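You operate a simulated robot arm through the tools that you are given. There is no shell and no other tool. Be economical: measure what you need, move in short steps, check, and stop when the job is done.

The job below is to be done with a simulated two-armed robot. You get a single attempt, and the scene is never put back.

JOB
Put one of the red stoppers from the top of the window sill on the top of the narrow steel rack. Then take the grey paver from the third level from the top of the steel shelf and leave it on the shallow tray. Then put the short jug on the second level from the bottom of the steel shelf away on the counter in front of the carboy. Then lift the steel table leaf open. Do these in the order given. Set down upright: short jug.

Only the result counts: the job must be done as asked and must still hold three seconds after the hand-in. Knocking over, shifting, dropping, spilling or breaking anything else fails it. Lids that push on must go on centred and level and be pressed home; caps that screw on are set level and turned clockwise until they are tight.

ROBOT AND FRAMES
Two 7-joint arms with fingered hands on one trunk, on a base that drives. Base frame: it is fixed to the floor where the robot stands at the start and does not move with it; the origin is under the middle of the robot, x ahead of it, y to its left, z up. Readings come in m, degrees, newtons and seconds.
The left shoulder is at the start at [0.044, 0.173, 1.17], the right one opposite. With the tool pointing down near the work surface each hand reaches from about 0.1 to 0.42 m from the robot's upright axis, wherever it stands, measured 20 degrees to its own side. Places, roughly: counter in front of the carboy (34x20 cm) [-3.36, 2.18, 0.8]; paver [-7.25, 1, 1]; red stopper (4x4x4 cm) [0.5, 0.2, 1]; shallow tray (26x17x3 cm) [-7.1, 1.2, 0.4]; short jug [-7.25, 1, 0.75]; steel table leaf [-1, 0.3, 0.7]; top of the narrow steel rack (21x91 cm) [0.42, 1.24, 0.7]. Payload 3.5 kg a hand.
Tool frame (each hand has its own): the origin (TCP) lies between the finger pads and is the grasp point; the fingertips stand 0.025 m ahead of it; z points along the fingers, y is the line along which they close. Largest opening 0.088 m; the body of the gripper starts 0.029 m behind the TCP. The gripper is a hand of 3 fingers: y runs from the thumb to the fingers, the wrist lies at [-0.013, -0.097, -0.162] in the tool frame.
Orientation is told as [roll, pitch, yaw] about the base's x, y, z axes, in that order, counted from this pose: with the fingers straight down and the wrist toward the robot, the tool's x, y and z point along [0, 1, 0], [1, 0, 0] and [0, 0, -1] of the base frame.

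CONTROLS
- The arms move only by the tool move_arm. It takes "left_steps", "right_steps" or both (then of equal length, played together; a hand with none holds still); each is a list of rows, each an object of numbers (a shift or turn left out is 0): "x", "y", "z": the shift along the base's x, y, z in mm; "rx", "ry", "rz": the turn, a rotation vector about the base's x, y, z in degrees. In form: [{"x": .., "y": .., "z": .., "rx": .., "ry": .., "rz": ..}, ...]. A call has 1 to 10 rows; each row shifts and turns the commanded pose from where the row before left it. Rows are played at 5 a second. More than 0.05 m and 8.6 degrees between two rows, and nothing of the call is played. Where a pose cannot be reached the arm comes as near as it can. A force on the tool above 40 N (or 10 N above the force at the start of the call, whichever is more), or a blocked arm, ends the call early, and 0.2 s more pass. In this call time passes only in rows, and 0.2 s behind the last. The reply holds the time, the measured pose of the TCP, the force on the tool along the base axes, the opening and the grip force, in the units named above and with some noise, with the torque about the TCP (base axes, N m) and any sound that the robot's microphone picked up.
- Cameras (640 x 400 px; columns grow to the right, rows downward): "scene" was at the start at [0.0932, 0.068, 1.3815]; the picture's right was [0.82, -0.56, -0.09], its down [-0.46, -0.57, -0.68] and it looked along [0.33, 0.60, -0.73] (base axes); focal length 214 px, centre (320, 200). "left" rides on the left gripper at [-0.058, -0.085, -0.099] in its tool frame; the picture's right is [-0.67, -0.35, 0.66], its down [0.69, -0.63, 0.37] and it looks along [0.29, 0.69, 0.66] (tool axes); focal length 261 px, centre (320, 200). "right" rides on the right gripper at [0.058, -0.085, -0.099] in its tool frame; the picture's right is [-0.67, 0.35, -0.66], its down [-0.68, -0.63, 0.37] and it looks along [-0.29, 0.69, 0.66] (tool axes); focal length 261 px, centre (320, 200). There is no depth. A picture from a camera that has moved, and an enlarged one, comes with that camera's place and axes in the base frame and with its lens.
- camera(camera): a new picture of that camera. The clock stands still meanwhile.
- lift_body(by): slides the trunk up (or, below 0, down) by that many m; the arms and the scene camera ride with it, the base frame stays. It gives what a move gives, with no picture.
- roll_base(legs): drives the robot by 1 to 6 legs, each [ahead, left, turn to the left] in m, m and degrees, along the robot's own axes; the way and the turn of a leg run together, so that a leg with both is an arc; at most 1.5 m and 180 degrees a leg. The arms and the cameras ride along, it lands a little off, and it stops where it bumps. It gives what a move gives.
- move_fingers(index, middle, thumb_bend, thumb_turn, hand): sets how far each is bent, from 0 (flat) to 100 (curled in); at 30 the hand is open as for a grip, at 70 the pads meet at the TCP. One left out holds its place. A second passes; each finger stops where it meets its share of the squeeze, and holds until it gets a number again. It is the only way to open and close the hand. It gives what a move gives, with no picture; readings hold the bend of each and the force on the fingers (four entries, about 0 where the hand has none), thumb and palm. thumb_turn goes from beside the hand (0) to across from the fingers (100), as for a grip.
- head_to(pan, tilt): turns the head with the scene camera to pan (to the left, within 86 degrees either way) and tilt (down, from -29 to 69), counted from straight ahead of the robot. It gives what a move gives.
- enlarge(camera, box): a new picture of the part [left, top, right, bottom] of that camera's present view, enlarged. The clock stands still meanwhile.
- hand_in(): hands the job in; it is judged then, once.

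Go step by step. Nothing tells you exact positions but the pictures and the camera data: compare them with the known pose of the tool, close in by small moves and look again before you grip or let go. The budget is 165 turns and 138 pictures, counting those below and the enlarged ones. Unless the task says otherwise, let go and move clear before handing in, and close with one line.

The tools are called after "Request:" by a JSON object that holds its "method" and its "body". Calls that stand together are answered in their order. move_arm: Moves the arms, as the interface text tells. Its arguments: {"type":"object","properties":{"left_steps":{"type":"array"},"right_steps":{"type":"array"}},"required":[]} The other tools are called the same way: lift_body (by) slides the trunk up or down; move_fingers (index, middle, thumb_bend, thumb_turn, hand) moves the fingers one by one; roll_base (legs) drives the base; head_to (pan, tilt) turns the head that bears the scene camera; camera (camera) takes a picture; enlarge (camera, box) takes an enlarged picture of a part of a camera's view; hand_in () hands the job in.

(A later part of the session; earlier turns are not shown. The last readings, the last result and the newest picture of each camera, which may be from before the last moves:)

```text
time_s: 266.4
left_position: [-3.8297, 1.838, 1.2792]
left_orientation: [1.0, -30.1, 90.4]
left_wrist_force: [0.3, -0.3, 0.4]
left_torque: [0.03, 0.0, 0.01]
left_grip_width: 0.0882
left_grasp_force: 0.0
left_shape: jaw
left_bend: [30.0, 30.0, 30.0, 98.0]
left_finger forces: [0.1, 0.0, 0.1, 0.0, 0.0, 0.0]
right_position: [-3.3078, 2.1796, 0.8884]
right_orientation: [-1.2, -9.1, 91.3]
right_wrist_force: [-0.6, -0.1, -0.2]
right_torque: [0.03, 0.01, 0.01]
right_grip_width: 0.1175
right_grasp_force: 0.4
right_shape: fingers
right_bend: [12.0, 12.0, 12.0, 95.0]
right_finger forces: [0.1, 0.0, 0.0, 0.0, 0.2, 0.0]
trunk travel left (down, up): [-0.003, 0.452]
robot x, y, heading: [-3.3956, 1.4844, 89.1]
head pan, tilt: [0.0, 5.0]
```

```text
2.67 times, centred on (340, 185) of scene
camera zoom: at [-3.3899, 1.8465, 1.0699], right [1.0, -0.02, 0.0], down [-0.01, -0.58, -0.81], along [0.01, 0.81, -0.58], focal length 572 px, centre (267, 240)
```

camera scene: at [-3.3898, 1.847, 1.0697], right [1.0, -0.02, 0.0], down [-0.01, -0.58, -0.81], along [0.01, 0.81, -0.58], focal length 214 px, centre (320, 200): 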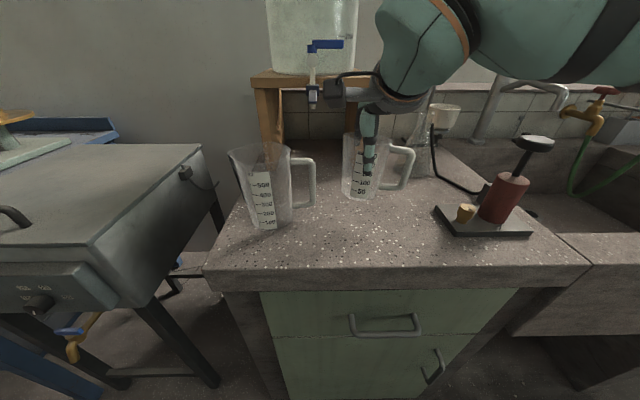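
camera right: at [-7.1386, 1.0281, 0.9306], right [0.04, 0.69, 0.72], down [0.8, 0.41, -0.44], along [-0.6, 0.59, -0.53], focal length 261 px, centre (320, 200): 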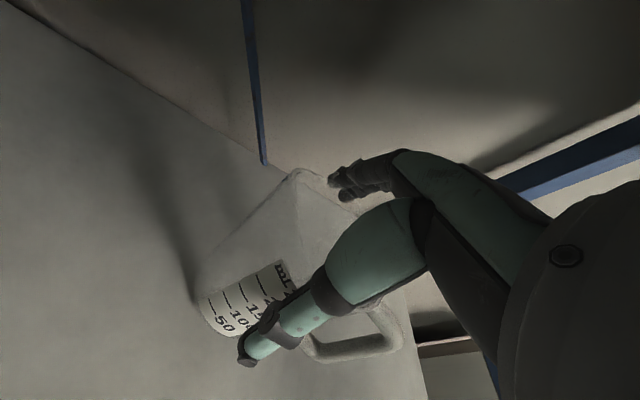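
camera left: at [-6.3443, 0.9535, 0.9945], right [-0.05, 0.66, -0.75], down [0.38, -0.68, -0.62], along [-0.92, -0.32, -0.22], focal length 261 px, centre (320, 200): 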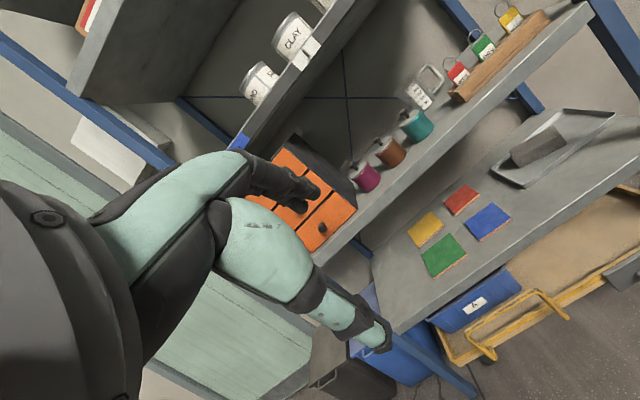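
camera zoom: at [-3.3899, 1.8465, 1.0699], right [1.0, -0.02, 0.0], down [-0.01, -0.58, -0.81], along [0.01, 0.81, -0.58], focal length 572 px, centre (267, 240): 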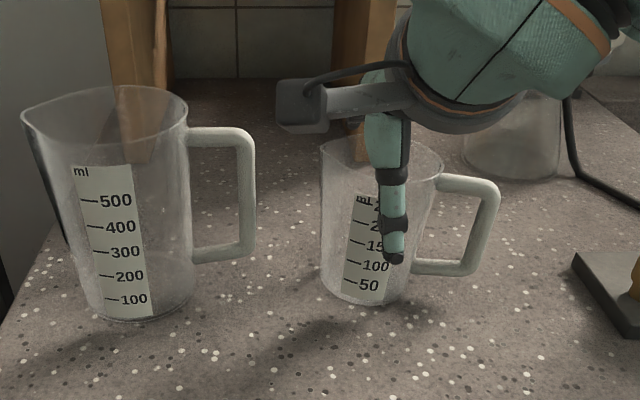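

The jug stands free. I open fully and rise straight up.

Request:
{"method": "move_fingers", "body": {"hand": "right", "index": 2, "middle": 2, "thumb_bend": 2}}

Request:
{"method": "move_arm", "body": {"right_steps": [{"z": 12}, {"z": 20}, {"z": 30}, {"z": 40}, {"z": 40}]}}

Request:
{"method": "roll_base", "body": {"legs": [[-0.38, 0, 0]]}}

Request:
{"method": "enlarge", "body": {"camera": "scene", "box": [200, 50, 440, 200]}}

```text
time_s: 267.4
left_position: [-3.8282, 1.8386, 1.2783]
left_orientation: [1.1, -30.2, 90.3]
left_wrist_force: [0.1, -0.4, -0.6]
left_torque: [0.0, -0.01, -0.03]
left_grip_width: 0.0879
left_grasp_force: 0.0
left_shape: jaw
left_bend: [30.0, 30.0, 30.0, 98.0]
left_finger forces: [0.1, 0.0, 0.0, 0.1, 0.0, 0.1]
right_position: [-3.3088, 2.1789, 0.8892]
right_orientation: [-1.2, -9.2, 91.4]
right_wrist_force: [0.5, 0.0, -0.5]
right_torque: [0.03, 0.0, 0.01]
right_grip_width: 0.1301
right_grasp_force: 0.0
right_shape: fingers
right_bend: [2.0, 2.0, 2.0, 95.0]
right_finger forces: [0.0, 0.0, 0.0, 0.0, 0.2, 0.0]
trunk travel left (down, up): [-0.003, 0.452]
robot x, y, heading: [-3.3954, 1.4905, 89.2]
head pan, tilt: [0.0, 5.0]
```

```text
time_s: 268.6
left_position: [-3.8281, 1.8364, 1.2795]
left_orientation: [1.0, -30.3, 90.3]
left_wrist_force: [-0.2, -0.4, -0.2]
left_torque: [-0.03, -0.02, -0.03]
left_grip_width: 0.0878
left_grasp_force: 0.1
left_shape: jaw
left_bend: [30.0, 30.0, 30.0, 98.0]
left_finger forces: [0.0, 0.0, 0.0, 0.0, 0.0, 0.0]
right_position: [-3.3074, 2.1795, 1.0318]
right_orientation: [-1.3, -9.1, 91.5]
right_wrist_force: [0.1, 0.1, 0.5]
right_torque: [0.01, -0.04, 0.0]
right_grip_width: 0.13
right_grasp_force: 0.1
right_shape: fingers
right_bend: [2.0, 2.0, 2.0, 95.0]
right_finger forces: [0.0, 0.1, 0.1, 0.1, 0.0, 0.0]
trunk travel left (down, up): [-0.003, 0.452]
robot x, y, heading: [-3.3939, 1.4902, 89.0]
head pan, tilt: [0.0, 5.0]
```

```text
time_s: 271.0
left_position: [-3.8347, 1.4557, 1.2788]
left_orientation: [1.2, -30.0, 90.5]
left_wrist_force: [-1.1, 0.2, 0.3]
left_torque: [0.0, 0.02, 0.0]
left_grip_width: 0.088
left_grasp_force: 0.0
left_shape: jaw
left_bend: [30.0, 30.0, 30.0, 98.0]
left_finger forces: [0.0, 0.0, 0.1, 0.0, 0.1, 0.1]
right_position: [-3.316, 1.7989, 1.0305]
right_orientation: [-1.3, -9.1, 91.6]
right_wrist_force: [0.1, 0.5, -0.8]
right_torque: [0.01, 0.0, 0.01]
right_grip_width: 0.1302
right_grasp_force: 0.2
right_shape: fingers
right_bend: [2.0, 2.0, 2.0, 95.0]
right_finger forces: [0.0, 0.0, 0.1, 0.1, 0.1, 0.0]
trunk travel left (down, up): [-0.003, 0.452]
robot x, y, heading: [-3.4042, 1.1058, 89.5]
head pan, tilt: [0.0, 5.0]
```

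```text
2.67 times, centred on (320, 125) of scene
camera zoom: at [-3.3966, 1.4649, 1.07], right [1.0, -0.01, 0.0], down [-0.01, -0.58, -0.81], along [0.01, 0.81, -0.58], focal length 572 px, centre (320, 400)
```

zoom: 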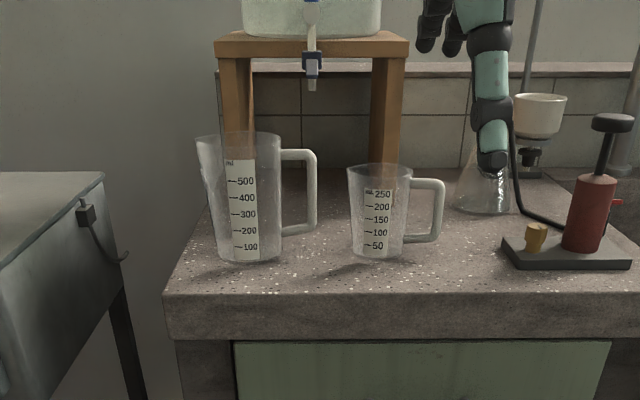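

All is well at the counter. Last is the steel table's leaf near (-1, 0.3): I fold the arm, raise the trunk, and drive back along the corridor to view the table.

Request:
{"method": "lift_body", "body": {"by": 0.2}}

Request:
{"method": "move_arm", "body": {"right_steps": [{"y": -40}, {"y": -40}, {"y": -40}, {"y": -40}, {"y": -40}]}}

Request:
{"method": "move_fingers", "body": {"hand": "right", "index": 30, "middle": 30, "thumb_bend": 30}}

Request:
{"method": "roll_base", "body": {"legs": [[0, 0, -89.5], [1.3, 0, 0], [0.5, 0, 0]]}}

Request:
{"method": "head_to", "body": {"pan": -45, "tilt": 30}}

Request:
{"method": "camera", "body": {"camera": "scene"}}

```text
time_s: 273.1
left_position: [-3.8346, 1.4551, 1.4793]
left_orientation: [1.1, -30.1, 90.5]
left_wrist_force: [-0.1, 0.3, 0.9]
left_torque: [0.0, 0.02, 0.0]
left_grip_width: 0.088
left_grasp_force: 0.0
left_shape: jaw
left_bend: [30.0, 30.0, 30.0, 98.0]
left_finger forces: [0.0, 0.0, 0.0, 0.1, 0.0, 0.0]
right_position: [-3.3159, 1.8003, 1.2311]
right_orientation: [-1.3, -9.1, 91.6]
right_wrist_force: [-0.3, 0.2, 0.1]
right_torque: [0.02, 0.01, 0.01]
right_grip_width: 0.1303
right_grasp_force: 0.0
right_shape: fingers
right_bend: [2.0, 2.0, 2.0, 95.0]
right_finger forces: [0.1, 0.0, 0.0, 0.0, 0.1, 0.0]
trunk travel left (down, up): [-0.203, 0.252]
robot x, y, heading: [-3.4013, 1.1051, 89.4]
head pan, tilt: [0.0, 5.0]
```

```text
time_s: 274.4
left_position: [-3.8352, 1.4545, 1.4795]
left_orientation: [1.1, -30.1, 90.4]
left_wrist_force: [0.2, -0.2, -0.4]
left_torque: [0.02, 0.01, 0.03]
left_grip_width: 0.0879
left_grasp_force: 0.1
left_shape: jaw
left_bend: [30.0, 30.0, 30.0, 98.0]
left_finger forces: [0.1, 0.0, 0.0, 0.1, 0.1, 0.1]
right_position: [-3.3163, 1.5983, 1.2328]
right_orientation: [-1.2, -9.3, 91.5]
right_wrist_force: [0.7, -0.2, 0.3]
right_torque: [0.02, 0.02, -0.01]
right_grip_width: 0.1304
right_grasp_force: 0.1
right_shape: fingers
right_bend: [2.0, 2.0, 2.0, 95.0]
right_finger forces: [0.0, 0.1, 0.0, 0.0, 0.1, 0.1]
trunk travel left (down, up): [-0.203, 0.252]
robot x, y, heading: [-3.3989, 1.1067, 89.3]
head pan, tilt: [0.0, 5.0]
```

```text
time_s: 275.4
left_position: [-3.8358, 1.4535, 1.4794]
left_orientation: [1.0, -30.2, 90.5]
left_wrist_force: [0.7, -0.1, -0.2]
left_torque: [-0.02, -0.05, 0.0]
left_grip_width: 0.0879
left_grasp_force: 0.0
left_shape: jaw
left_bend: [30.0, 30.0, 30.0, 98.0]
left_finger forces: [0.0, 0.0, 0.0, 0.1, 0.0, 0.1]
right_position: [-3.3161, 1.5994, 1.2324]
right_orientation: [-1.3, -9.1, 91.6]
right_wrist_force: [0.6, 1.0, 0.4]
right_torque: [0.01, 0.0, -0.01]
right_grip_width: 0.0855
right_grasp_force: 0.1
right_shape: fingers
right_bend: [30.0, 30.0, 30.0, 95.0]
right_finger forces: [0.0, 0.0, 0.0, 0.0, 0.0, 0.0]
trunk travel left (down, up): [-0.203, 0.252]
robot x, y, heading: [-3.399, 1.1057, 89.3]
head pan, tilt: [0.0, 5.0]
```

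```text
time_s: 288.1
left_position: [-1.2816, 1.6371, 1.4788]
left_orientation: [1.1, -30.2, 4.0]
left_wrist_force: [0.8, 0.2, 0.6]
left_torque: [0.02, 0.01, 0.03]
left_grip_width: 0.0879
left_grasp_force: 0.1
left_shape: jaw
left_bend: [30.0, 30.0, 30.0, 98.0]
left_finger forces: [0.0, 0.0, 0.0, 0.1, 0.1, 0.0]
right_position: [-1.1039, 1.1277, 1.2344]
right_orientation: [-1.3, -9.2, 4.9]
right_wrist_force: [0.4, 0.2, 0.6]
right_torque: [-0.01, 0.01, 0.01]
right_grip_width: 0.0856
right_grasp_force: 0.0
right_shape: fingers
right_bend: [30.0, 30.0, 30.0, 95.0]
right_finger forces: [0.1, 0.0, 0.0, 0.1, 0.0, 0.0]
trunk travel left (down, up): [-0.203, 0.252]
robot x, y, heading: [-1.6052, 1.18, 3.0]
head pan, tilt: [0.0, 5.0]
```

```text
time_s: 289.3
left_position: [-1.2798, 1.6381, 1.4779]
left_orientation: [1.2, -30.1, 3.9]
left_wrist_force: [-1.4, -0.1, 0.2]
left_torque: [-0.01, 0.02, 0.02]
left_grip_width: 0.0877
left_grasp_force: 0.1
left_shape: jaw
left_bend: [30.0, 30.0, 30.0, 98.0]
left_finger forces: [0.0, 0.0, 0.0, 0.0, 0.0, 0.1]
right_position: [-1.1038, 1.1276, 1.2315]
right_orientation: [-1.3, -9.1, 4.8]
right_wrist_force: [0.4, -0.3, 0.1]
right_torque: [0.02, 0.01, -0.01]
right_grip_width: 0.0854
right_grasp_force: 0.0
right_shape: fingers
right_bend: [30.0, 30.0, 30.0, 95.0]
right_finger forces: [0.0, 0.0, 0.0, 0.0, 0.0, 0.1]
trunk travel left (down, up): [-0.203, 0.252]
robot x, y, heading: [-1.6021, 1.1818, 2.7]
head pan, tilt: [-45.0, 30.0]
```

```text
14 pictures are left
camera scene: at [-1.4574, 1.1246, 1.3444], right [-0.66, -0.74, 0.12], down [-0.51, 0.33, -0.8], along [0.55, -0.59, -0.59], focal length 214 px, centre (320, 200)
```

scene: 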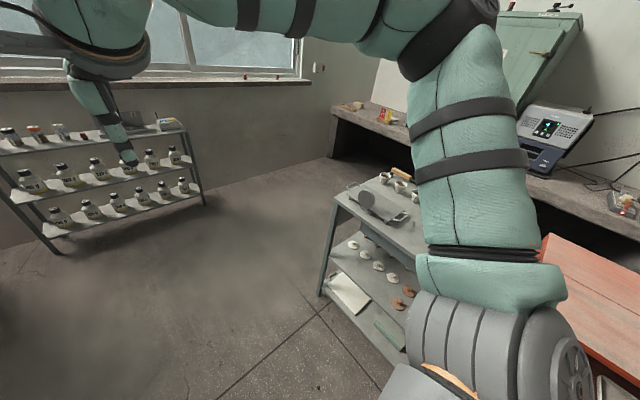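

The steel table's top edge is near y≈0.42, x −0.9…−1.35. I move in front of it and face it.

Request:
{"method": "roll_base", "body": {"legs": [[0.45, 0.1, 0], [0, 0, -93]]}}

Request:
{"method": "head_to", "body": {"pan": 0, "tilt": 40}}

Request:
{"method": "camera", "body": {"camera": "scene"}}

```text
time_s: 296.0
left_position: [-0.7131, 0.9641, 1.4797]
left_orientation: [1.0, -30.1, -88.6]
left_wrist_force: [0.0, 0.8, 0.9]
left_torque: [0.04, 0.02, -0.01]
left_grip_width: 0.0881
left_grasp_force: 0.1
left_shape: jaw
left_bend: [30.0, 30.0, 30.0, 98.0]
left_finger forces: [0.0, 0.1, 0.0, 0.0, 0.0, 0.0]
right_position: [-1.2292, 0.8097, 1.2335]
right_orientation: [-1.3, -9.1, -87.6]
right_wrist_force: [-0.2, 1.4, -0.3]
right_torque: [-0.04, -0.01, 0.0]
right_grip_width: 0.0855
right_grasp_force: 0.1
right_shape: fingers
right_bend: [30.0, 30.0, 30.0, 95.0]
right_finger forces: [0.1, 0.0, 0.1, 0.0, 0.0, 0.1]
trunk travel left (down, up): [-0.203, 0.252]
robot x, y, heading: [-1.1503, 1.3059, -89.5]
head pan, tilt: [-45.0, 30.0]
```

```text
time_s: 297.1
left_position: [-0.7138, 0.9655, 1.4786]
left_orientation: [1.0, -30.2, -88.6]
left_wrist_force: [-0.4, 0.4, -0.5]
left_torque: [0.0, 0.01, -0.02]
left_grip_width: 0.0876
left_grasp_force: 0.1
left_shape: jaw
left_bend: [30.0, 30.0, 30.0, 98.0]
left_finger forces: [0.0, 0.0, 0.0, 0.0, 0.0, 0.1]
right_position: [-1.2291, 0.8093, 1.2321]
right_orientation: [-1.2, -9.1, -87.4]
right_wrist_force: [0.5, 0.5, -0.2]
right_torque: [-0.01, 0.0, 0.02]
right_grip_width: 0.0859
right_grasp_force: 0.0
right_shape: fingers
right_bend: [30.0, 30.0, 30.0, 95.0]
right_finger forces: [0.0, 0.0, 0.0, 0.0, 0.1, 0.0]
trunk travel left (down, up): [-0.203, 0.252]
robot x, y, heading: [-1.1539, 1.3062, -89.8]
head pan, tilt: [0.0, 40.0]
```

```text
13 pictures are left
camera scene: at [-1.1531, 1.144, 1.3257], right [-1.0, 0.0, 0.0], down [0.0, 0.76, -0.65], along [0.0, -0.65, -0.76], focal length 214 px, centre (320, 200)
```

scene: 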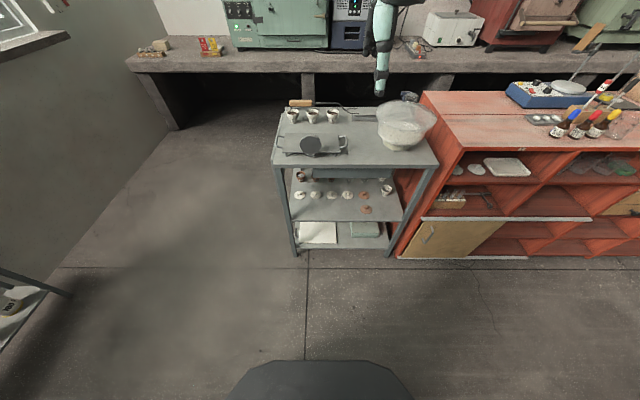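

Request:
{"method": "enlarge", "body": {"camera": "scene", "box": [255, 85, 455, 260]}}

```text
2.29 times, centred on (355, 172) of scene
camera zoom: at [-1.1531, 1.144, 1.3257], right [-1.0, 0.0, 0.0], down [0.0, 0.76, -0.65], along [0.0, -0.65, -0.76], focal length 490 px, centre (240, 263)
```

zoom: 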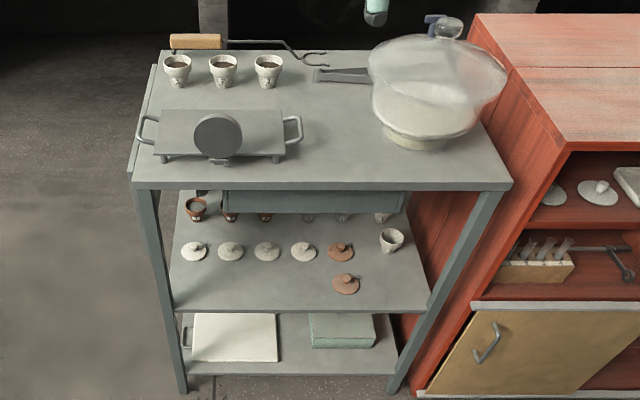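

The leaf must hang on the table's +x end (x≈-0.95, y −0.09…0.43). I go around to face that end.

Request:
{"method": "roll_base", "body": {"legs": [[0, 0.95, 0], [1.0, 0, 0], [0, 0, -90]]}}

Request:
{"method": "head_to", "body": {"pan": 0, "tilt": 45}}

Request:
{"method": "camera", "body": {"camera": "scene"}}

```text
time_s: 310.6
left_position: [-0.5009, -0.1009, 1.479]
left_orientation: [1.1, -30.1, -177.1]
left_wrist_force: [0.1, -0.7, 0.2]
left_torque: [0.02, 0.02, 0.02]
left_grip_width: 0.0879
left_grasp_force: 0.0
left_shape: jaw
left_bend: [30.0, 30.0, 30.0, 98.0]
left_finger forces: [0.0, 0.0, 0.0, 0.1, 0.0, 0.0]
right_position: [-0.668, 0.4114, 1.2325]
right_orientation: [-1.2, -9.1, -176.0]
right_wrist_force: [-0.2, -0.1, 0.4]
right_torque: [0.0, -0.03, 0.03]
right_grip_width: 0.0856
right_grasp_force: 0.0
right_shape: fingers
right_bend: [30.0, 30.0, 30.0, 95.0]
right_finger forces: [0.0, 0.0, 0.0, 0.0, 0.0, 0.0]
trunk travel left (down, up): [-0.203, 0.252]
robot x, y, heading: [-0.1704, 0.3499, -178.3]
head pan, tilt: [0.0, 40.0]
```

```text
time_s: 311.2
left_position: [-0.5012, -0.1005, 1.4771]
left_orientation: [1.2, -30.0, -177.1]
left_wrist_force: [0.1, -0.4, -0.2]
left_torque: [0.04, -0.02, 0.0]
left_grip_width: 0.0879
left_grasp_force: 0.1
left_shape: jaw
left_bend: [30.0, 30.0, 30.0, 98.0]
left_finger forces: [0.0, 0.0, 0.0, 0.0, 0.0, 0.0]
right_position: [-0.6693, 0.412, 1.2326]
right_orientation: [-1.2, -9.2, -176.0]
right_wrist_force: [0.4, 0.2, -0.2]
right_torque: [-0.01, -0.01, -0.01]
right_grip_width: 0.0856
right_grasp_force: 0.1
right_shape: fingers
right_bend: [30.0, 30.0, 30.0, 95.0]
right_finger forces: [0.1, 0.1, 0.1, 0.1, 0.0, 0.0]
trunk travel left (down, up): [-0.203, 0.252]
robot x, y, heading: [-0.1691, 0.3493, -178.3]
head pan, tilt: [0.0, 45.0]
```

```text
11 pictures are left
camera scene: at [-0.3277, 0.3431, 1.3192], right [-0.03, 1.0, 0.0], down [0.81, 0.03, -0.58], along [-0.58, -0.02, -0.82], focal length 214 px, centre (320, 200)
```

scene: 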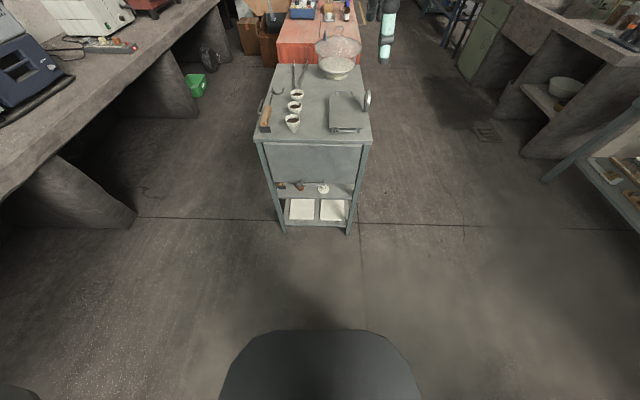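

Request:
{"method": "enlarge", "body": {"camera": "scene", "box": [230, 60, 410, 240]}}

```text
2.22 times, centred on (320, 150) of scene
camera zoom: at [-0.3277, 0.3431, 1.3192], right [-0.03, 1.0, 0.0], down [0.81, 0.03, -0.58], along [-0.58, -0.02, -0.82], focal length 477 px, centre (320, 311)
```

zoom: 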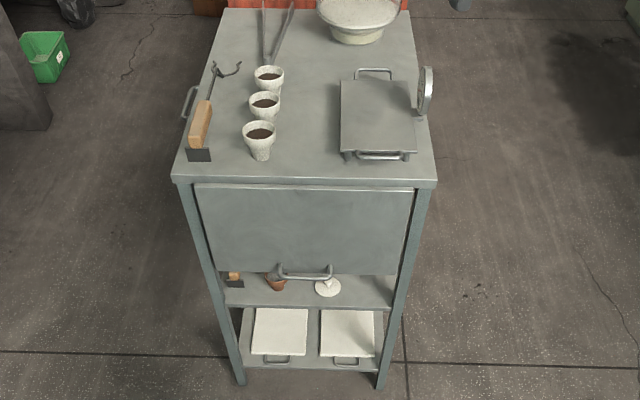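

The leaf hangs on this end (hinge z≈0.78 at x≈-0.96, about 0.2 m long), with a bar handle at its lower middle, about (-0.94, 0.29, 0.59). I line up, lower the trunk and bring the right hand down in front of it.

Request:
{"method": "roll_base", "body": {"legs": [[-0.1, 0.19, -1.5]]}}

Request:
{"method": "lift_body", "body": {"by": -0.2}}

Request:
{"method": "move_arm", "body": {"right_steps": [{"x": -30, "z": -35, "ry": 2}, {"x": -30, "z": -35, "ry": 2}, {"x": -30, "z": -35, "ry": 2}, {"x": -30, "z": -35, "ry": 2}, {"x": -30, "z": -35, "ry": 2}, {"x": -30, "z": -35, "ry": 2}, {"x": -20, "z": -35, "ry": 2}, {"x": -20, "z": -35, "ry": 2}, {"z": -40, "ry": 2}, {"z": -40, "ry": 2}]}}

```text
time_s: 312.9
left_position: [-0.4093, -0.2795, 1.4774]
left_orientation: [1.1, -30.1, -178.7]
left_wrist_force: [0.0, -0.1, 0.4]
left_torque: [0.0, 0.06, 0.0]
left_grip_width: 0.0879
left_grasp_force: 0.0
left_shape: jaw
left_bend: [30.0, 30.0, 30.0, 98.0]
left_finger forces: [0.1, 0.1, 0.0, 0.0, 0.1, 0.0]
right_position: [-0.5626, 0.237, 1.2322]
right_orientation: [-1.2, -9.1, -177.6]
right_wrist_force: [0.5, 0.5, 0.1]
right_torque: [-0.02, -0.02, 0.01]
right_grip_width: 0.0856
right_grasp_force: 0.0
right_shape: fingers
right_bend: [30.0, 30.0, 30.0, 95.0]
right_finger forces: [0.0, 0.1, 0.0, 0.0, 0.0, 0.0]
trunk travel left (down, up): [-0.203, 0.252]
robot x, y, heading: [-0.0669, 0.1596, -179.8]
head pan, tilt: [0.0, 45.0]
```

```text
time_s: 315.1
left_position: [-0.407, -0.2805, 1.2791]
left_orientation: [1.1, -30.2, -178.5]
left_wrist_force: [0.0, -0.3, -0.2]
left_torque: [0.01, 0.01, -0.04]
left_grip_width: 0.0878
left_grasp_force: 0.1
left_shape: jaw
left_bend: [30.0, 30.0, 30.0, 98.0]
left_finger forces: [0.1, 0.0, 0.0, 0.1, 0.0, 0.0]
right_position: [-0.5632, 0.2367, 1.0334]
right_orientation: [-1.2, -9.3, -177.4]
right_wrist_force: [0.4, -0.2, 0.1]
right_torque: [0.01, 0.0, 0.0]
right_grip_width: 0.0859
right_grasp_force: 0.1
right_shape: fingers
right_bend: [30.0, 30.0, 30.0, 95.0]
right_finger forces: [0.0, 0.0, 0.0, 0.0, 0.0, 0.1]
trunk travel left (down, up): [-0.003, 0.452]
robot x, y, heading: [-0.07, 0.1602, -179.7]
head pan, tilt: [0.0, 45.0]
```

```text
time_s: 317.3
left_position: [-0.4093, -0.2779, 1.2786]
left_orientation: [1.2, -30.1, -178.7]
left_wrist_force: [-0.4, -0.5, -0.1]
left_torque: [-0.01, 0.01, -0.03]
left_grip_width: 0.088
left_grasp_force: 0.0
left_shape: jaw
left_bend: [30.0, 30.0, 30.0, 98.0]
left_finger forces: [0.1, 0.0, 0.0, 0.1, 0.0, 0.1]
right_position: [-0.7846, 0.235, 0.7213]
right_orientation: [-2.1, -26.5, -177.3]
right_wrist_force: [0.2, 0.5, -0.2]
right_torque: [0.01, -0.03, 0.01]
right_grip_width: 0.0854
right_grasp_force: 0.0
right_shape: fingers
right_bend: [30.0, 30.0, 30.0, 95.0]
right_finger forces: [0.0, 0.0, 0.0, 0.0, 0.1, 0.0]
right hand out of reach, approached as far as the arm can: row 9, 10
trunk travel left (down, up): [-0.003, 0.452]
robot x, y, heading: [-0.0625, 0.1608, -179.7]
head pan, tilt: [0.0, 45.0]
```

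Request:
{"method": "move_arm", "body": {"right_steps": [{"x": -25, "z": -25, "y": 15}, {"x": -20, "z": -25, "y": 15}, {"x": -10, "z": -25, "y": 15}, {"z": -20, "y": 10}]}}

Request:
{"method": "camera", "body": {"camera": "right"}}

```text
time_s: 318.3
left_position: [-0.4093, -0.2807, 1.2793]
left_orientation: [1.1, -30.1, -178.7]
left_wrist_force: [-0.1, 0.0, 0.6]
left_torque: [0.01, 0.01, 0.0]
left_grip_width: 0.0879
left_grasp_force: 0.2
left_shape: jaw
left_bend: [30.0, 30.0, 30.0, 98.0]
left_finger forces: [0.0, 0.0, 0.1, 0.0, 0.0, 0.0]
right_position: [-0.8137, 0.2384, 0.6693]
right_orientation: [-3.5, -26.2, -178.8]
right_wrist_force: [0.4, -0.3, 0.4]
right_torque: [0.02, 0.0, -0.02]
right_grip_width: 0.0854
right_grasp_force: 0.0
right_shape: fingers
right_bend: [30.0, 30.0, 30.0, 95.0]
right_finger forces: [0.1, 0.0, 0.0, 0.0, 0.1, 0.0]
right hand out of reach, approached as far as the arm can: row 1, 2, 3, 4
trunk travel left (down, up): [-0.003, 0.452]
robot x, y, heading: [-0.0646, 0.1617, -179.9]
head pan, tilt: [0.0, 45.0]
```

```text
9 pictures are left
camera right: at [-0.6932, 0.1758, 0.7178], right [-0.02, 0.63, 0.78], down [0.41, 0.72, -0.57], along [-0.91, 0.31, -0.27], focal length 261 px, centre (320, 200)
```

right: 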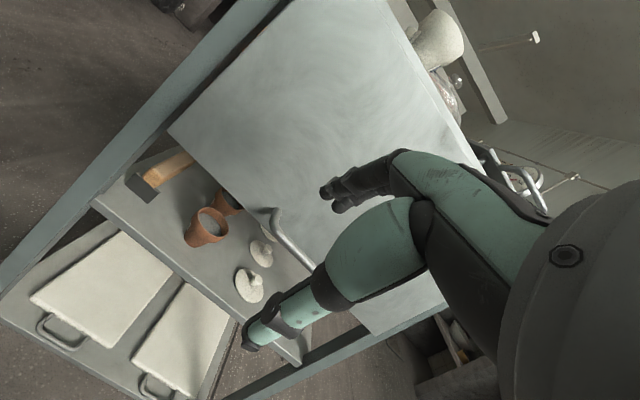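

The handle bar is at about (-0.925, y 0.26–0.34, z 0.59), 3–4 cm off the leaf face. I pitch the hand forward to about 70° so fingers and thumb straddle the bar from above and below; that lets the leaf swing freely in the grip.

Request:
{"method": "move_arm", "body": {"right_steps": [{"ry": 7.3}, {"ry": 7.3}, {"ry": 7.3, "y": 10}, {"ry": 7.3, "y": 15}, {"ry": 7.3, "y": 15, "z": -15}, {"ry": 7.3, "y": 10, "z": -15}, {"z": -20}]}}

Request:
{"method": "camera", "body": {"camera": "right"}}

```text
time_s: 320.1
left_position: [-0.4086, -0.2813, 1.2779]
left_orientation: [1.1, -30.1, -178.6]
left_wrist_force: [0.6, -0.4, 0.2]
left_torque: [-0.01, 0.01, 0.02]
left_grip_width: 0.0879
left_grasp_force: 0.1
left_shape: jaw
left_bend: [30.0, 30.0, 30.0, 98.0]
left_finger forces: [0.1, 0.1, 0.0, 0.0, 0.0, 0.0]
right_position: [-0.921, 0.0887, 0.755]
right_orientation: [-5.4, -66.1, 179.3]
right_wrist_force: [0.9, -0.2, 0.1]
right_torque: [-0.02, -0.01, 0.03]
right_grip_width: 0.0872
right_grasp_force: 0.1
right_shape: fingers
right_bend: [29.0, 30.0, 30.0, 95.0]
right_finger forces: [0.1, 0.1, 0.0, 0.1, 0.1, 0.0]
right hand out of reach, approached as far as the arm can: row 1, 2, 3, 4, 5, 6, 7
trunk travel left (down, up): [-0.003, 0.452]
robot x, y, heading: [-0.0654, 0.1603, -179.5]
head pan, tilt: [0.0, 45.0]
stopped in row 7 (right hand): the arm was blocked; the commanded pose is now the measured one
```

```text
8 pictures are left
camera right: at [-0.8008, 0.0187, 0.7154], right [0.52, 0.6, 0.61], down [-0.01, 0.72, -0.7], along [-0.85, 0.35, 0.38], focal length 261 px, centre (320, 200)
```

right: 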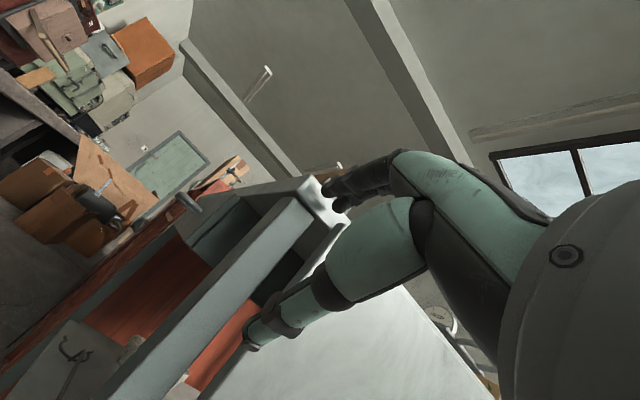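

The hand drifted to the table's corner because that pose was out of reach. I back the base straight off.

Request:
{"method": "roll_base", "body": {"legs": [[-0.16, 0, 0]]}}

Request:
{"method": "enlarge", "body": {"camera": "scene", "box": [200, 0, 480, 200]}}

```text
time_s: 321.5
left_position: [-0.2513, -0.2798, 1.2785]
left_orientation: [1.1, -30.3, -178.6]
left_wrist_force: [0.4, -0.3, 0.0]
left_torque: [-0.01, 0.05, -0.02]
left_grip_width: 0.0878
left_grasp_force: 0.0
left_shape: jaw
left_bend: [30.0, 30.0, 30.0, 98.0]
left_finger forces: [0.1, 0.0, 0.0, 0.0, 0.1, 0.1]
right_position: [-0.7646, 0.0882, 0.7572]
right_orientation: [-5.2, -66.3, 179.3]
right_wrist_force: [0.0, -0.2, -0.1]
right_torque: [0.01, 0.01, -0.01]
right_grip_width: 0.0871
right_grasp_force: 0.0
right_shape: fingers
right_bend: [29.0, 30.0, 30.0, 95.0]
right_finger forces: [0.0, 0.1, 0.0, 0.1, 0.0, 0.1]
trunk travel left (down, up): [-0.003, 0.452]
robot x, y, heading: [0.0934, 0.1618, -179.8]
head pan, tilt: [0.0, 45.0]
```

```text
2.00 times, centred on (340, 100) of scene
camera zoom: at [-0.2297, 0.1578, 1.0212], right [-0.01, 1.0, 0.0], down [0.97, 0.0, -0.25], along [-0.25, 0.0, -0.97], focal length 429 px, centre (280, 400)
```

zoom: 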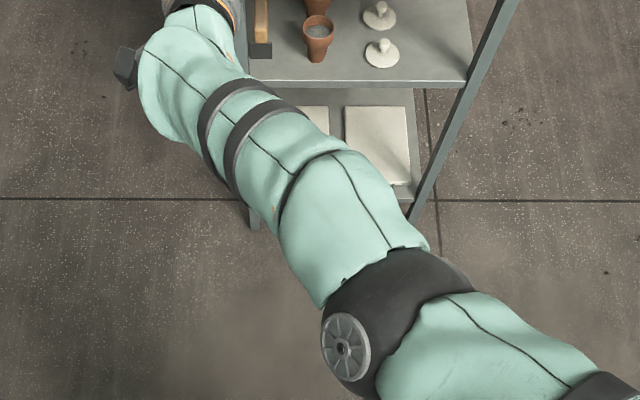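

I shift the robot right so the hand lines up with the handle, then test lowering in small steps.

Request:
{"method": "roll_base", "body": {"legs": [[0, -0.21, 0]]}}

Request:
{"method": "move_arm", "body": {"right_steps": [{"z": -20}, {"z": -20}, {"z": -20}]}}

```text
time_s: 323.1
left_position: [-0.2514, -0.0712, 1.2787]
left_orientation: [1.1, -30.2, -178.2]
left_wrist_force: [-0.1, 0.9, -0.5]
left_torque: [-0.01, 0.01, -0.01]
left_grip_width: 0.0879
left_grasp_force: 0.0
left_shape: jaw
left_bend: [30.0, 30.0, 30.0, 98.0]
left_finger forces: [0.0, 0.0, 0.0, 0.0, 0.0, 0.0]
right_position: [-0.7669, 0.2962, 0.7559]
right_orientation: [-5.2, -66.2, 179.4]
right_wrist_force: [0.8, 0.8, -0.3]
right_torque: [0.01, 0.0, 0.02]
right_grip_width: 0.0871
right_grasp_force: 0.0
right_shape: fingers
right_bend: [29.0, 30.0, 30.0, 95.0]
right_finger forces: [0.1, 0.1, 0.1, 0.1, 0.0, 0.0]
trunk travel left (down, up): [-0.003, 0.452]
robot x, y, heading: [0.0861, 0.3687, -179.3]
head pan, tilt: [0.0, 45.0]
```

```text
time_s: 323.9
left_position: [-0.2516, -0.0711, 1.2771]
left_orientation: [1.1, -30.1, -178.3]
left_wrist_force: [0.9, -0.1, 0.4]
left_torque: [0.02, 0.04, 0.0]
left_grip_width: 0.0879
left_grasp_force: 0.1
left_shape: jaw
left_bend: [30.0, 30.0, 30.0, 98.0]
left_finger forces: [0.1, 0.0, 0.1, 0.0, 0.0, 0.1]
right_position: [-0.7665, 0.2961, 0.7562]
right_orientation: [-5.2, -66.2, 179.5]
right_wrist_force: [0.4, 0.5, -0.8]
right_torque: [0.0, 0.01, -0.01]
right_grip_width: 0.0872
right_grasp_force: 0.0
right_shape: fingers
right_bend: [29.0, 30.0, 30.0, 95.0]
right_finger forces: [0.0, 0.0, 0.0, 0.0, 0.0, 0.1]
right hand out of reach, approached as far as the arm can: row 1, 2, 3
trunk travel left (down, up): [-0.003, 0.452]
robot x, y, heading: [0.0855, 0.3734, -179.4]
head pan, tilt: [0.0, 45.0]
```

At this pitch the wrist cannot go lower, so I go back to about 30° pitch, where the arm reaches z≈0.6, and will hook the fingers behind the bar from above.

Request:
{"method": "move_arm", "body": {"right_steps": [{"z": 30, "ry": -7.3}, {"z": 15, "ry": -7.3}, {"ry": -7.3}, {"ry": -7.3}, {"ry": -7}]}}

Request:
{"method": "move_arm", "body": {"right_steps": [{"z": -25}, {"z": -25}, {"z": -25}, {"z": -25}]}}

```text
time_s: 325.1
left_position: [-0.2516, -0.0714, 1.2797]
left_orientation: [1.1, -30.1, -178.4]
left_wrist_force: [-0.2, -0.3, 0.0]
left_torque: [-0.03, -0.01, 0.0]
left_grip_width: 0.0878
left_grasp_force: 0.0
left_shape: jaw
left_bend: [30.0, 30.0, 30.0, 98.0]
left_finger forces: [0.1, 0.0, 0.0, 0.0, 0.1, 0.0]
right_position: [-0.7741, 0.3106, 0.783]
right_orientation: [-5.9, -29.0, 179.1]
right_wrist_force: [-0.9, 0.8, -0.2]
right_torque: [0.02, 0.0, -0.02]
right_grip_width: 0.0871
right_grasp_force: 0.0
right_shape: fingers
right_bend: [29.0, 30.0, 30.0, 95.0]
right_finger forces: [0.0, 0.0, 0.0, 0.1, 0.0, 0.1]
right hand out of reach, approached as far as the arm can: row 1, 2, 4, 5
trunk travel left (down, up): [-0.003, 0.452]
robot x, y, heading: [0.0873, 0.373, -179.4]
head pan, tilt: [0.0, 45.0]
```

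```text
time_s: 326.1
left_position: [-0.2521, -0.0716, 1.2779]
left_orientation: [1.1, -30.1, -178.3]
left_wrist_force: [-0.4, 0.4, -0.4]
left_torque: [-0.01, 0.03, -0.01]
left_grip_width: 0.0878
left_grasp_force: 0.1
left_shape: jaw
left_bend: [30.0, 30.0, 30.0, 98.0]
left_finger forces: [0.1, 0.1, 0.1, 0.1, 0.1, 0.1]
right_position: [-0.7663, 0.3099, 0.6906]
right_orientation: [-5.7, -30.2, -180.0]
right_wrist_force: [0.1, 0.6, -0.6]
right_torque: [0.02, 0.0, -0.03]
right_grip_width: 0.0871
right_grasp_force: 0.2
right_shape: fingers
right_bend: [29.0, 30.0, 30.0, 95.0]
right_finger forces: [0.1, 0.0, 0.0, 0.0, 0.0, 0.1]
right hand out of reach, approached as far as the arm can: row 3, 4
trunk travel left (down, up): [-0.003, 0.452]
robot x, y, heading: [0.0883, 0.3719, -179.4]
head pan, tilt: [0.0, 45.0]
```

Request:
{"method": "move_arm", "body": {"right_steps": [{"z": -20, "y": 15, "x": 5}, {"z": -20, "y": 15, "x": 5}, {"z": -20, "y": 15, "x": 5}, {"z": -20, "y": 15}]}}

```text
time_s: 327.1
left_position: [-0.2509, -0.071, 1.2788]
left_orientation: [1.1, -30.2, -178.2]
left_wrist_force: [-0.4, -0.5, 0.0]
left_torque: [0.02, 0.04, -0.02]
left_grip_width: 0.088
left_grasp_force: 0.2
left_shape: jaw
left_bend: [30.0, 30.0, 30.0, 98.0]
left_finger forces: [0.0, 0.1, 0.1, 0.0, 0.0, 0.0]
right_position: [-0.7695, 0.3629, 0.6045]
right_orientation: [-5.7, -30.0, 179.9]
right_wrist_force: [0.3, 0.2, -0.8]
right_torque: [-0.04, 0.04, -0.01]
right_grip_width: 0.0872
right_grasp_force: 0.0
right_shape: fingers
right_bend: [29.0, 30.0, 30.0, 95.0]
right_finger forces: [0.0, 0.0, 0.1, 0.0, 0.0, 0.0]
right hand out of reach, approached as far as the arm can: row 1, 2, 3
trunk travel left (down, up): [-0.003, 0.452]
robot x, y, heading: [0.0863, 0.3715, -179.7]
head pan, tilt: [0.0, 45.0]
```

Good: the hand is at z=0.60 with 30° pitch. From here I use only trunk and base: raise 6 cm, pre-shape the fingers, drive closer and take a look.

Request:
{"method": "move_fingers", "body": {"hand": "right", "index": 54, "middle": 54, "thumb_bend": 18}}

Request:
{"method": "lift_body", "body": {"by": 0.06}}

Request:
{"method": "roll_base", "body": {"legs": [[0.1, 0.063, 0]]}}

Request:
{"method": "camera", "body": {"camera": "right"}}

```text
time_s: 328.1
left_position: [-0.2518, -0.0711, 1.2791]
left_orientation: [1.2, -30.1, -178.3]
left_wrist_force: [0.5, 1.0, -1.1]
left_torque: [0.02, 0.02, 0.02]
left_grip_width: 0.0877
left_grasp_force: 0.0
left_shape: jaw
left_bend: [30.0, 30.0, 30.0, 98.0]
left_finger forces: [0.0, 0.1, 0.0, 0.1, 0.1, 0.0]
right_position: [-0.7695, 0.3627, 0.6025]
right_orientation: [-5.7, -29.9, 179.8]
right_wrist_force: [-0.7, 0.0, 0.1]
right_torque: [0.0, -0.05, 0.01]
right_grip_width: 0.0676
right_grasp_force: 0.0
right_shape: fingers
right_bend: [54.0, 54.0, 18.0, 95.0]
right_finger forces: [0.0, 0.0, 0.0, 0.0, 0.1, 0.0]
trunk travel left (down, up): [-0.003, 0.452]
robot x, y, heading: [0.0833, 0.3701, -179.5]
head pan, tilt: [0.0, 45.0]
```

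```text
time_s: 329.1
left_position: [-0.255, -0.0714, 1.3371]
left_orientation: [1.2, -30.0, -178.2]
left_wrist_force: [0.0, -0.2, -0.8]
left_torque: [0.03, 0.01, 0.01]
left_grip_width: 0.088
left_grasp_force: 0.2
left_shape: jaw
left_bend: [30.0, 30.0, 30.0, 98.0]
left_finger forces: [0.0, 0.0, 0.1, 0.0, 0.0, 0.1]
right_position: [-0.7658, 0.363, 0.7713]
right_orientation: [-5.3, -37.0, 179.6]
right_wrist_force: [-0.2, 0.1, -1.2]
right_torque: [-0.01, 0.01, 0.02]
right_grip_width: 0.0671
right_grasp_force: 0.1
right_shape: fingers
right_bend: [54.0, 54.0, 18.0, 95.0]
right_finger forces: [0.1, 0.0, 0.0, 0.0, 0.0, 0.1]
trunk travel left (down, up): [-0.063, 0.392]
robot x, y, heading: [0.0883, 0.372, -179.3]
head pan, tilt: [0.0, 45.0]
```

```text
time_s: 330.3
left_position: [-0.3514, -0.1347, 1.338]
left_orientation: [1.1, -30.0, -178.3]
left_wrist_force: [0.3, 0.2, -0.2]
left_torque: [0.01, -0.01, 0.01]
left_grip_width: 0.088
left_grasp_force: 0.1
left_shape: jaw
left_bend: [30.0, 30.0, 30.0, 98.0]
left_finger forces: [0.0, 0.1, 0.1, 0.0, 0.0, 0.1]
right_position: [-0.8637, 0.2996, 0.7732]
right_orientation: [-5.4, -37.1, 179.8]
right_wrist_force: [0.0, -0.2, 0.3]
right_torque: [0.0, 0.03, -0.01]
right_grip_width: 0.0672
right_grasp_force: 0.1
right_shape: fingers
right_bend: [54.0, 54.0, 18.0, 95.0]
right_finger forces: [0.1, 0.0, 0.0, 0.1, 0.1, 0.1]
trunk travel left (down, up): [-0.063, 0.392]
robot x, y, heading: [-0.0106, 0.3082, -179.7]
head pan, tilt: [0.0, 45.0]
```

```text
6 pictures are left
camera right: at [-0.7397, 0.2312, 0.7966], right [0.16, 0.6, 0.78], down [0.33, 0.72, -0.62], along [-0.93, 0.35, -0.09], focal length 261 px, centre (320, 200)
```

right: 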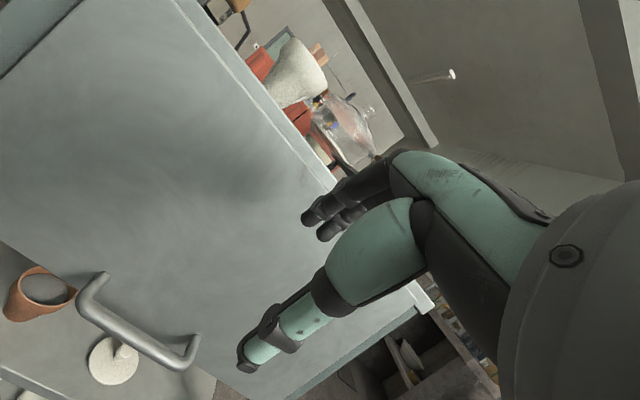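

The handle bar is clearly at (-0.925, 0.25–0.34, 0.593), standing 3.5 cm off the leaf. I lower in front of it first, then move in above the bar.

Request:
{"method": "move_arm", "body": {"right_steps": [{"z": -25}, {"z": -25}, {"z": -25}, {"z": -20}]}}

```text
time_s: 331.3
left_position: [-0.3508, -0.1337, 1.3395]
left_orientation: [1.1, -30.1, -178.3]
left_wrist_force: [-0.1, 0.2, 0.1]
left_torque: [-0.03, 0.01, -0.02]
left_grip_width: 0.0879
left_grasp_force: 0.1
left_shape: jaw
left_bend: [30.0, 30.0, 30.0, 98.0]
left_finger forces: [0.1, 0.0, 0.0, 0.0, 0.0, 0.1]
right_position: [-0.8553, 0.3208, 0.7159]
right_orientation: [-5.4, -37.1, 179.8]
right_wrist_force: [-0.1, 0.6, -0.1]
right_torque: [0.01, -0.02, -0.02]
right_grip_width: 0.0675
right_grasp_force: 0.0
right_shape: fingers
right_bend: [54.0, 54.0, 18.0, 95.0]
right_finger forces: [0.1, 0.1, 0.0, 0.0, 0.0, 0.0]
right hand out of reach, approached as far as the arm can: row 1, 2, 3, 4
trunk travel left (down, up): [-0.063, 0.392]
robot x, y, heading: [-0.0109, 0.308, -179.2]
head pan, tilt: [0.0, 45.0]
```

Request:
{"method": "lift_body", "body": {"by": -0.06}}

```text
time_s: 332.3
left_position: [-0.3476, -0.1327, 1.279]
left_orientation: [1.2, -30.3, -178.2]
left_wrist_force: [-0.4, 0.5, -0.5]
left_torque: [0.01, -0.01, 0.02]
left_grip_width: 0.0876
left_grasp_force: 0.1
left_shape: jaw
left_bend: [30.0, 30.0, 30.0, 98.0]
left_finger forces: [0.1, 0.0, 0.0, 0.0, 0.1, 0.0]
right_position: [-0.8543, 0.3202, 0.6582]
right_orientation: [-5.4, -37.2, 179.7]
right_wrist_force: [-0.4, 0.7, -0.2]
right_torque: [-0.01, 0.0, 0.02]
right_grip_width: 0.0674
right_grasp_force: 0.1
right_shape: fingers
right_bend: [54.0, 54.0, 18.0, 95.0]
right_finger forces: [0.0, 0.0, 0.0, 0.1, 0.0, 0.0]
trunk travel left (down, up): [-0.003, 0.452]
robot x, y, heading: [-0.0121, 0.3113, -179.5]
head pan, tilt: [0.0, 45.0]
```

Request:
{"method": "move_arm", "body": {"right_steps": [{"y": 20, "z": -10, "ry": -3}, {"y": 20, "z": -10, "ry": -3}, {"y": 20, "z": -10}, {"y": 20, "z": -10}, {"y": 10, "z": -10}]}}

```text
time_s: 333.5
left_position: [-0.3511, -0.1345, 1.2786]
left_orientation: [1.1, -30.1, -178.4]
left_wrist_force: [0.3, 0.2, 0.4]
left_torque: [0.0, 0.02, -0.01]
left_grip_width: 0.0877
left_grasp_force: 0.0
left_shape: jaw
left_bend: [30.0, 30.0, 30.0, 98.0]
left_finger forces: [0.0, 0.0, 0.0, 0.1, 0.1, 0.1]
right_position: [-0.8547, 0.4104, 0.6054]
right_orientation: [-5.3, -31.0, 179.7]
right_wrist_force: [-0.1, 0.7, -0.9]
right_torque: [0.03, 0.0, 0.0]
right_grip_width: 0.0675
right_grasp_force: 0.1
right_shape: fingers
right_bend: [54.0, 54.0, 18.0, 95.0]
right_finger forces: [0.1, 0.0, 0.1, 0.0, 0.0, 0.0]
trunk travel left (down, up): [-0.003, 0.452]
robot x, y, heading: [-0.0068, 0.3058, -179.5]
head pan, tilt: [0.0, 45.0]
```

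In reach everywhere now. I raise the trunk 5.5 cm, move over the bar with the base, then lower the fingers behind it with the trunk.

Request:
{"method": "lift_body", "body": {"by": 0.055}}

Request:
{"method": "roll_base", "body": {"legs": [[0.066, 0.112, 0]]}}

Request:
{"method": "camera", "body": {"camera": "right"}}

```text
time_s: 334.5
left_position: [-0.3515, -0.1342, 1.333]
left_orientation: [1.0, -30.0, -178.3]
left_wrist_force: [-0.5, 0.6, -0.2]
left_torque: [-0.04, 0.02, 0.0]
left_grip_width: 0.0879
left_grasp_force: 0.1
left_shape: jaw
left_bend: [30.0, 30.0, 30.0, 98.0]
left_finger forces: [0.0, 0.0, 0.1, 0.1, 0.1, 0.0]
right_position: [-0.8551, 0.4092, 0.6599]
right_orientation: [-5.5, -30.9, 179.8]
right_wrist_force: [0.5, -0.2, 0.4]
right_torque: [-0.01, 0.0, 0.02]
right_grip_width: 0.0671
right_grasp_force: 0.1
right_shape: fingers
right_bend: [54.0, 54.0, 18.0, 95.0]
right_finger forces: [0.0, 0.1, 0.1, 0.1, 0.0, 0.0]
trunk travel left (down, up): [-0.058, 0.397]
robot x, y, heading: [-0.0133, 0.3085, -179.4]
head pan, tilt: [0.0, 45.0]
```

```text
time_s: 335.8
left_position: [-0.4122, -0.2444, 1.3337]
left_orientation: [0.9, -30.2, -178.1]
left_wrist_force: [-0.5, -0.4, -0.5]
left_torque: [0.03, 0.04, 0.01]
left_grip_width: 0.0876
left_grasp_force: 0.1
left_shape: jaw
left_bend: [30.0, 30.0, 30.0, 98.0]
left_finger forces: [0.1, 0.0, 0.0, 0.1, 0.0, 0.0]
right_position: [-0.9182, 0.3006, 0.6629]
right_orientation: [-5.6, -31.1, 179.6]
right_wrist_force: [6.7, 2.9, 0.8]
right_torque: [0.0, 0.04, -0.14]
right_grip_width: 0.0661
right_grasp_force: 3.0
right_shape: fingers
right_bend: [55.0, 58.0, 18.0, 95.0]
right_finger forces: [0.9, 5.8, 0.1, 0.0, 0.0, 0.1]
trunk travel left (down, up): [-0.058, 0.397]
robot x, y, heading: [-0.0706, 0.1975, -179.2]
head pan, tilt: [0.0, 45.0]
```

```text
5 pictures are left
camera right: at [-0.7966, 0.2314, 0.6988], right [0.07, 0.6, 0.79], down [0.39, 0.72, -0.58], along [-0.92, 0.35, -0.18], focal length 261 px, centre (320, 200)
```

right: 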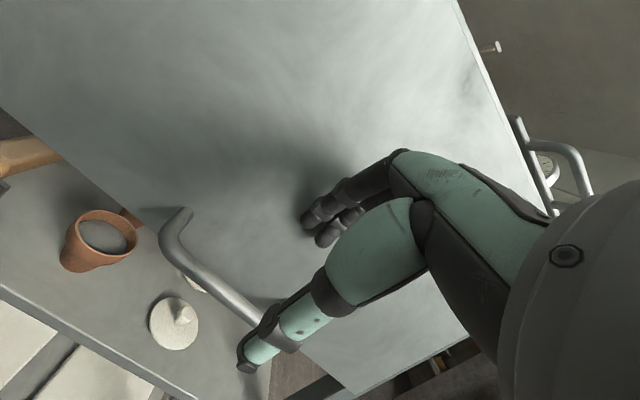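

The fingertips touch the leaf just above the bar, which now lies between them and the thumb. I lower the trunk so the fingers slip behind the bar, and close.

Request:
{"method": "lift_body", "body": {"by": -0.055}}

Request:
{"method": "move_fingers", "body": {"hand": "right", "index": 72, "middle": 72, "thumb_bend": 68}}

Request:
{"method": "camera", "body": {"camera": "right"}}

```text
time_s: 336.7
left_position: [-0.4122, -0.2434, 1.2793]
left_orientation: [1.2, -30.3, -178.3]
left_wrist_force: [0.2, 0.2, 0.7]
left_torque: [0.01, 0.02, 0.01]
left_grip_width: 0.0879
left_grasp_force: 0.0
left_shape: jaw
left_bend: [30.0, 30.0, 30.0, 98.0]
left_finger forces: [0.0, 0.0, 0.1, 0.1, 0.0, 0.0]
right_position: [-0.9174, 0.3013, 0.607]
right_orientation: [-5.3, -31.1, 179.8]
right_wrist_force: [4.5, 1.0, -1.0]
right_torque: [0.0, -0.02, -0.05]
right_grip_width: 0.0664
right_grasp_force: 2.2
right_shape: fingers
right_bend: [55.0, 58.0, 18.0, 95.0]
right_finger forces: [0.2, 3.4, 0.0, 0.0, 0.0, 0.0]
trunk travel left (down, up): [-0.003, 0.452]
robot x, y, heading: [-0.07, 0.1979, -179.4]
head pan, tilt: [0.0, 45.0]
```

```text
time_s: 337.7
left_position: [-0.4138, -0.2438, 1.2779]
left_orientation: [1.2, -30.1, -178.3]
left_wrist_force: [-0.4, -0.2, 0.5]
left_torque: [-0.01, -0.03, 0.0]
left_grip_width: 0.0879
left_grasp_force: 0.1
left_shape: jaw
left_bend: [30.0, 30.0, 30.0, 98.0]
left_finger forces: [0.0, 0.0, 0.1, 0.0, 0.0, 0.0]
right_position: [-0.9181, 0.301, 0.6066]
right_orientation: [-5.4, -30.9, 179.7]
right_wrist_force: [-0.5, 1.1, -0.9]
right_torque: [0.03, 0.01, 0.0]
right_grip_width: 0.0002
right_grasp_force: 1.0
right_shape: fingers
right_bend: [72.0, 72.0, 66.0, 95.0]
right_finger forces: [0.2, 0.7, 0.1, 0.1, 1.6, 0.1]
trunk travel left (down, up): [-0.003, 0.452]
robot x, y, heading: [-0.0782, 0.1996, -179.3]
head pan, tilt: [0.0, 45.0]
```

```text
4 pictures are left
camera right: at [-0.7971, 0.2319, 0.6427], right [0.07, 0.6, 0.79], down [0.39, 0.71, -0.58], along [-0.92, 0.35, -0.18], focal length 261 px, centre (320, 200)
```

right: 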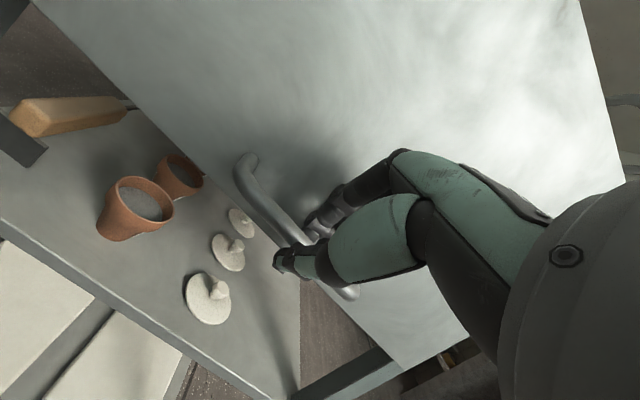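

The bar is trapped between thumb and fingers. Now I swing the leaf out and up along its arc, starting with the first 30°.

Request:
{"method": "move_arm", "body": {"right_steps": [{"x": 23, "z": 6}, {"x": 22, "z": 9}, {"x": 20, "z": 12}, {"x": 19, "z": 14}]}}

```text
time_s: 338.7
left_position: [-0.4142, -0.2435, 1.2779]
left_orientation: [1.1, -30.2, -178.4]
left_wrist_force: [0.1, 0.4, -0.2]
left_torque: [-0.01, 0.01, 0.02]
left_grip_width: 0.0878
left_grasp_force: 0.1
left_shape: jaw
left_bend: [30.0, 30.0, 30.0, 98.0]
left_finger forces: [0.0, 0.0, 0.0, 0.0, 0.1, 0.0]
right_position: [-0.8535, 0.2763, 0.6582]
right_orientation: [-5.7, -30.7, 179.6]
right_wrist_force: [0.8, -0.5, -0.3]
right_torque: [0.0, 0.01, 0.01]
right_grip_width: 0.0
right_grasp_force: 0.1
right_shape: fingers
right_bend: [72.0, 72.0, 68.0, 95.0]
right_finger forces: [0.1, 0.1, 0.0, 0.1, 0.1, 0.1]
right hand out of reach, approached as far as the arm can: row 1, 2, 3, 4
trunk travel left (down, up): [-0.003, 0.452]
robot x, y, heading: [-0.0727, 0.201, -179.4]
head pan, tilt: [0.0, 45.0]
```

Request:
{"method": "camera", "body": {"camera": "right"}}

```text
3 pictures are left
camera right: at [-0.7327, 0.2074, 0.695], right [0.07, 0.6, 0.79], down [0.4, 0.71, -0.58], along [-0.92, 0.36, -0.19], focal length 261 px, centre (320, 200)
```

right: 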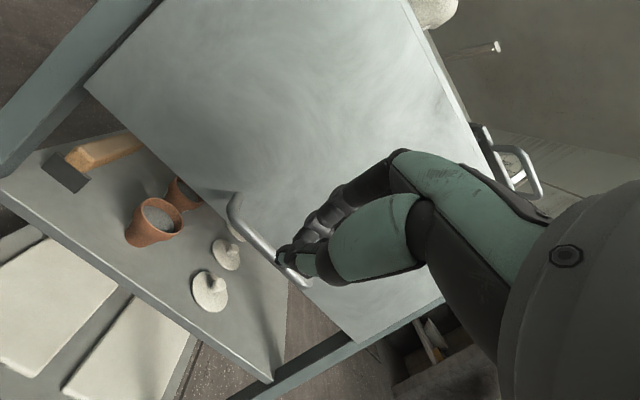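

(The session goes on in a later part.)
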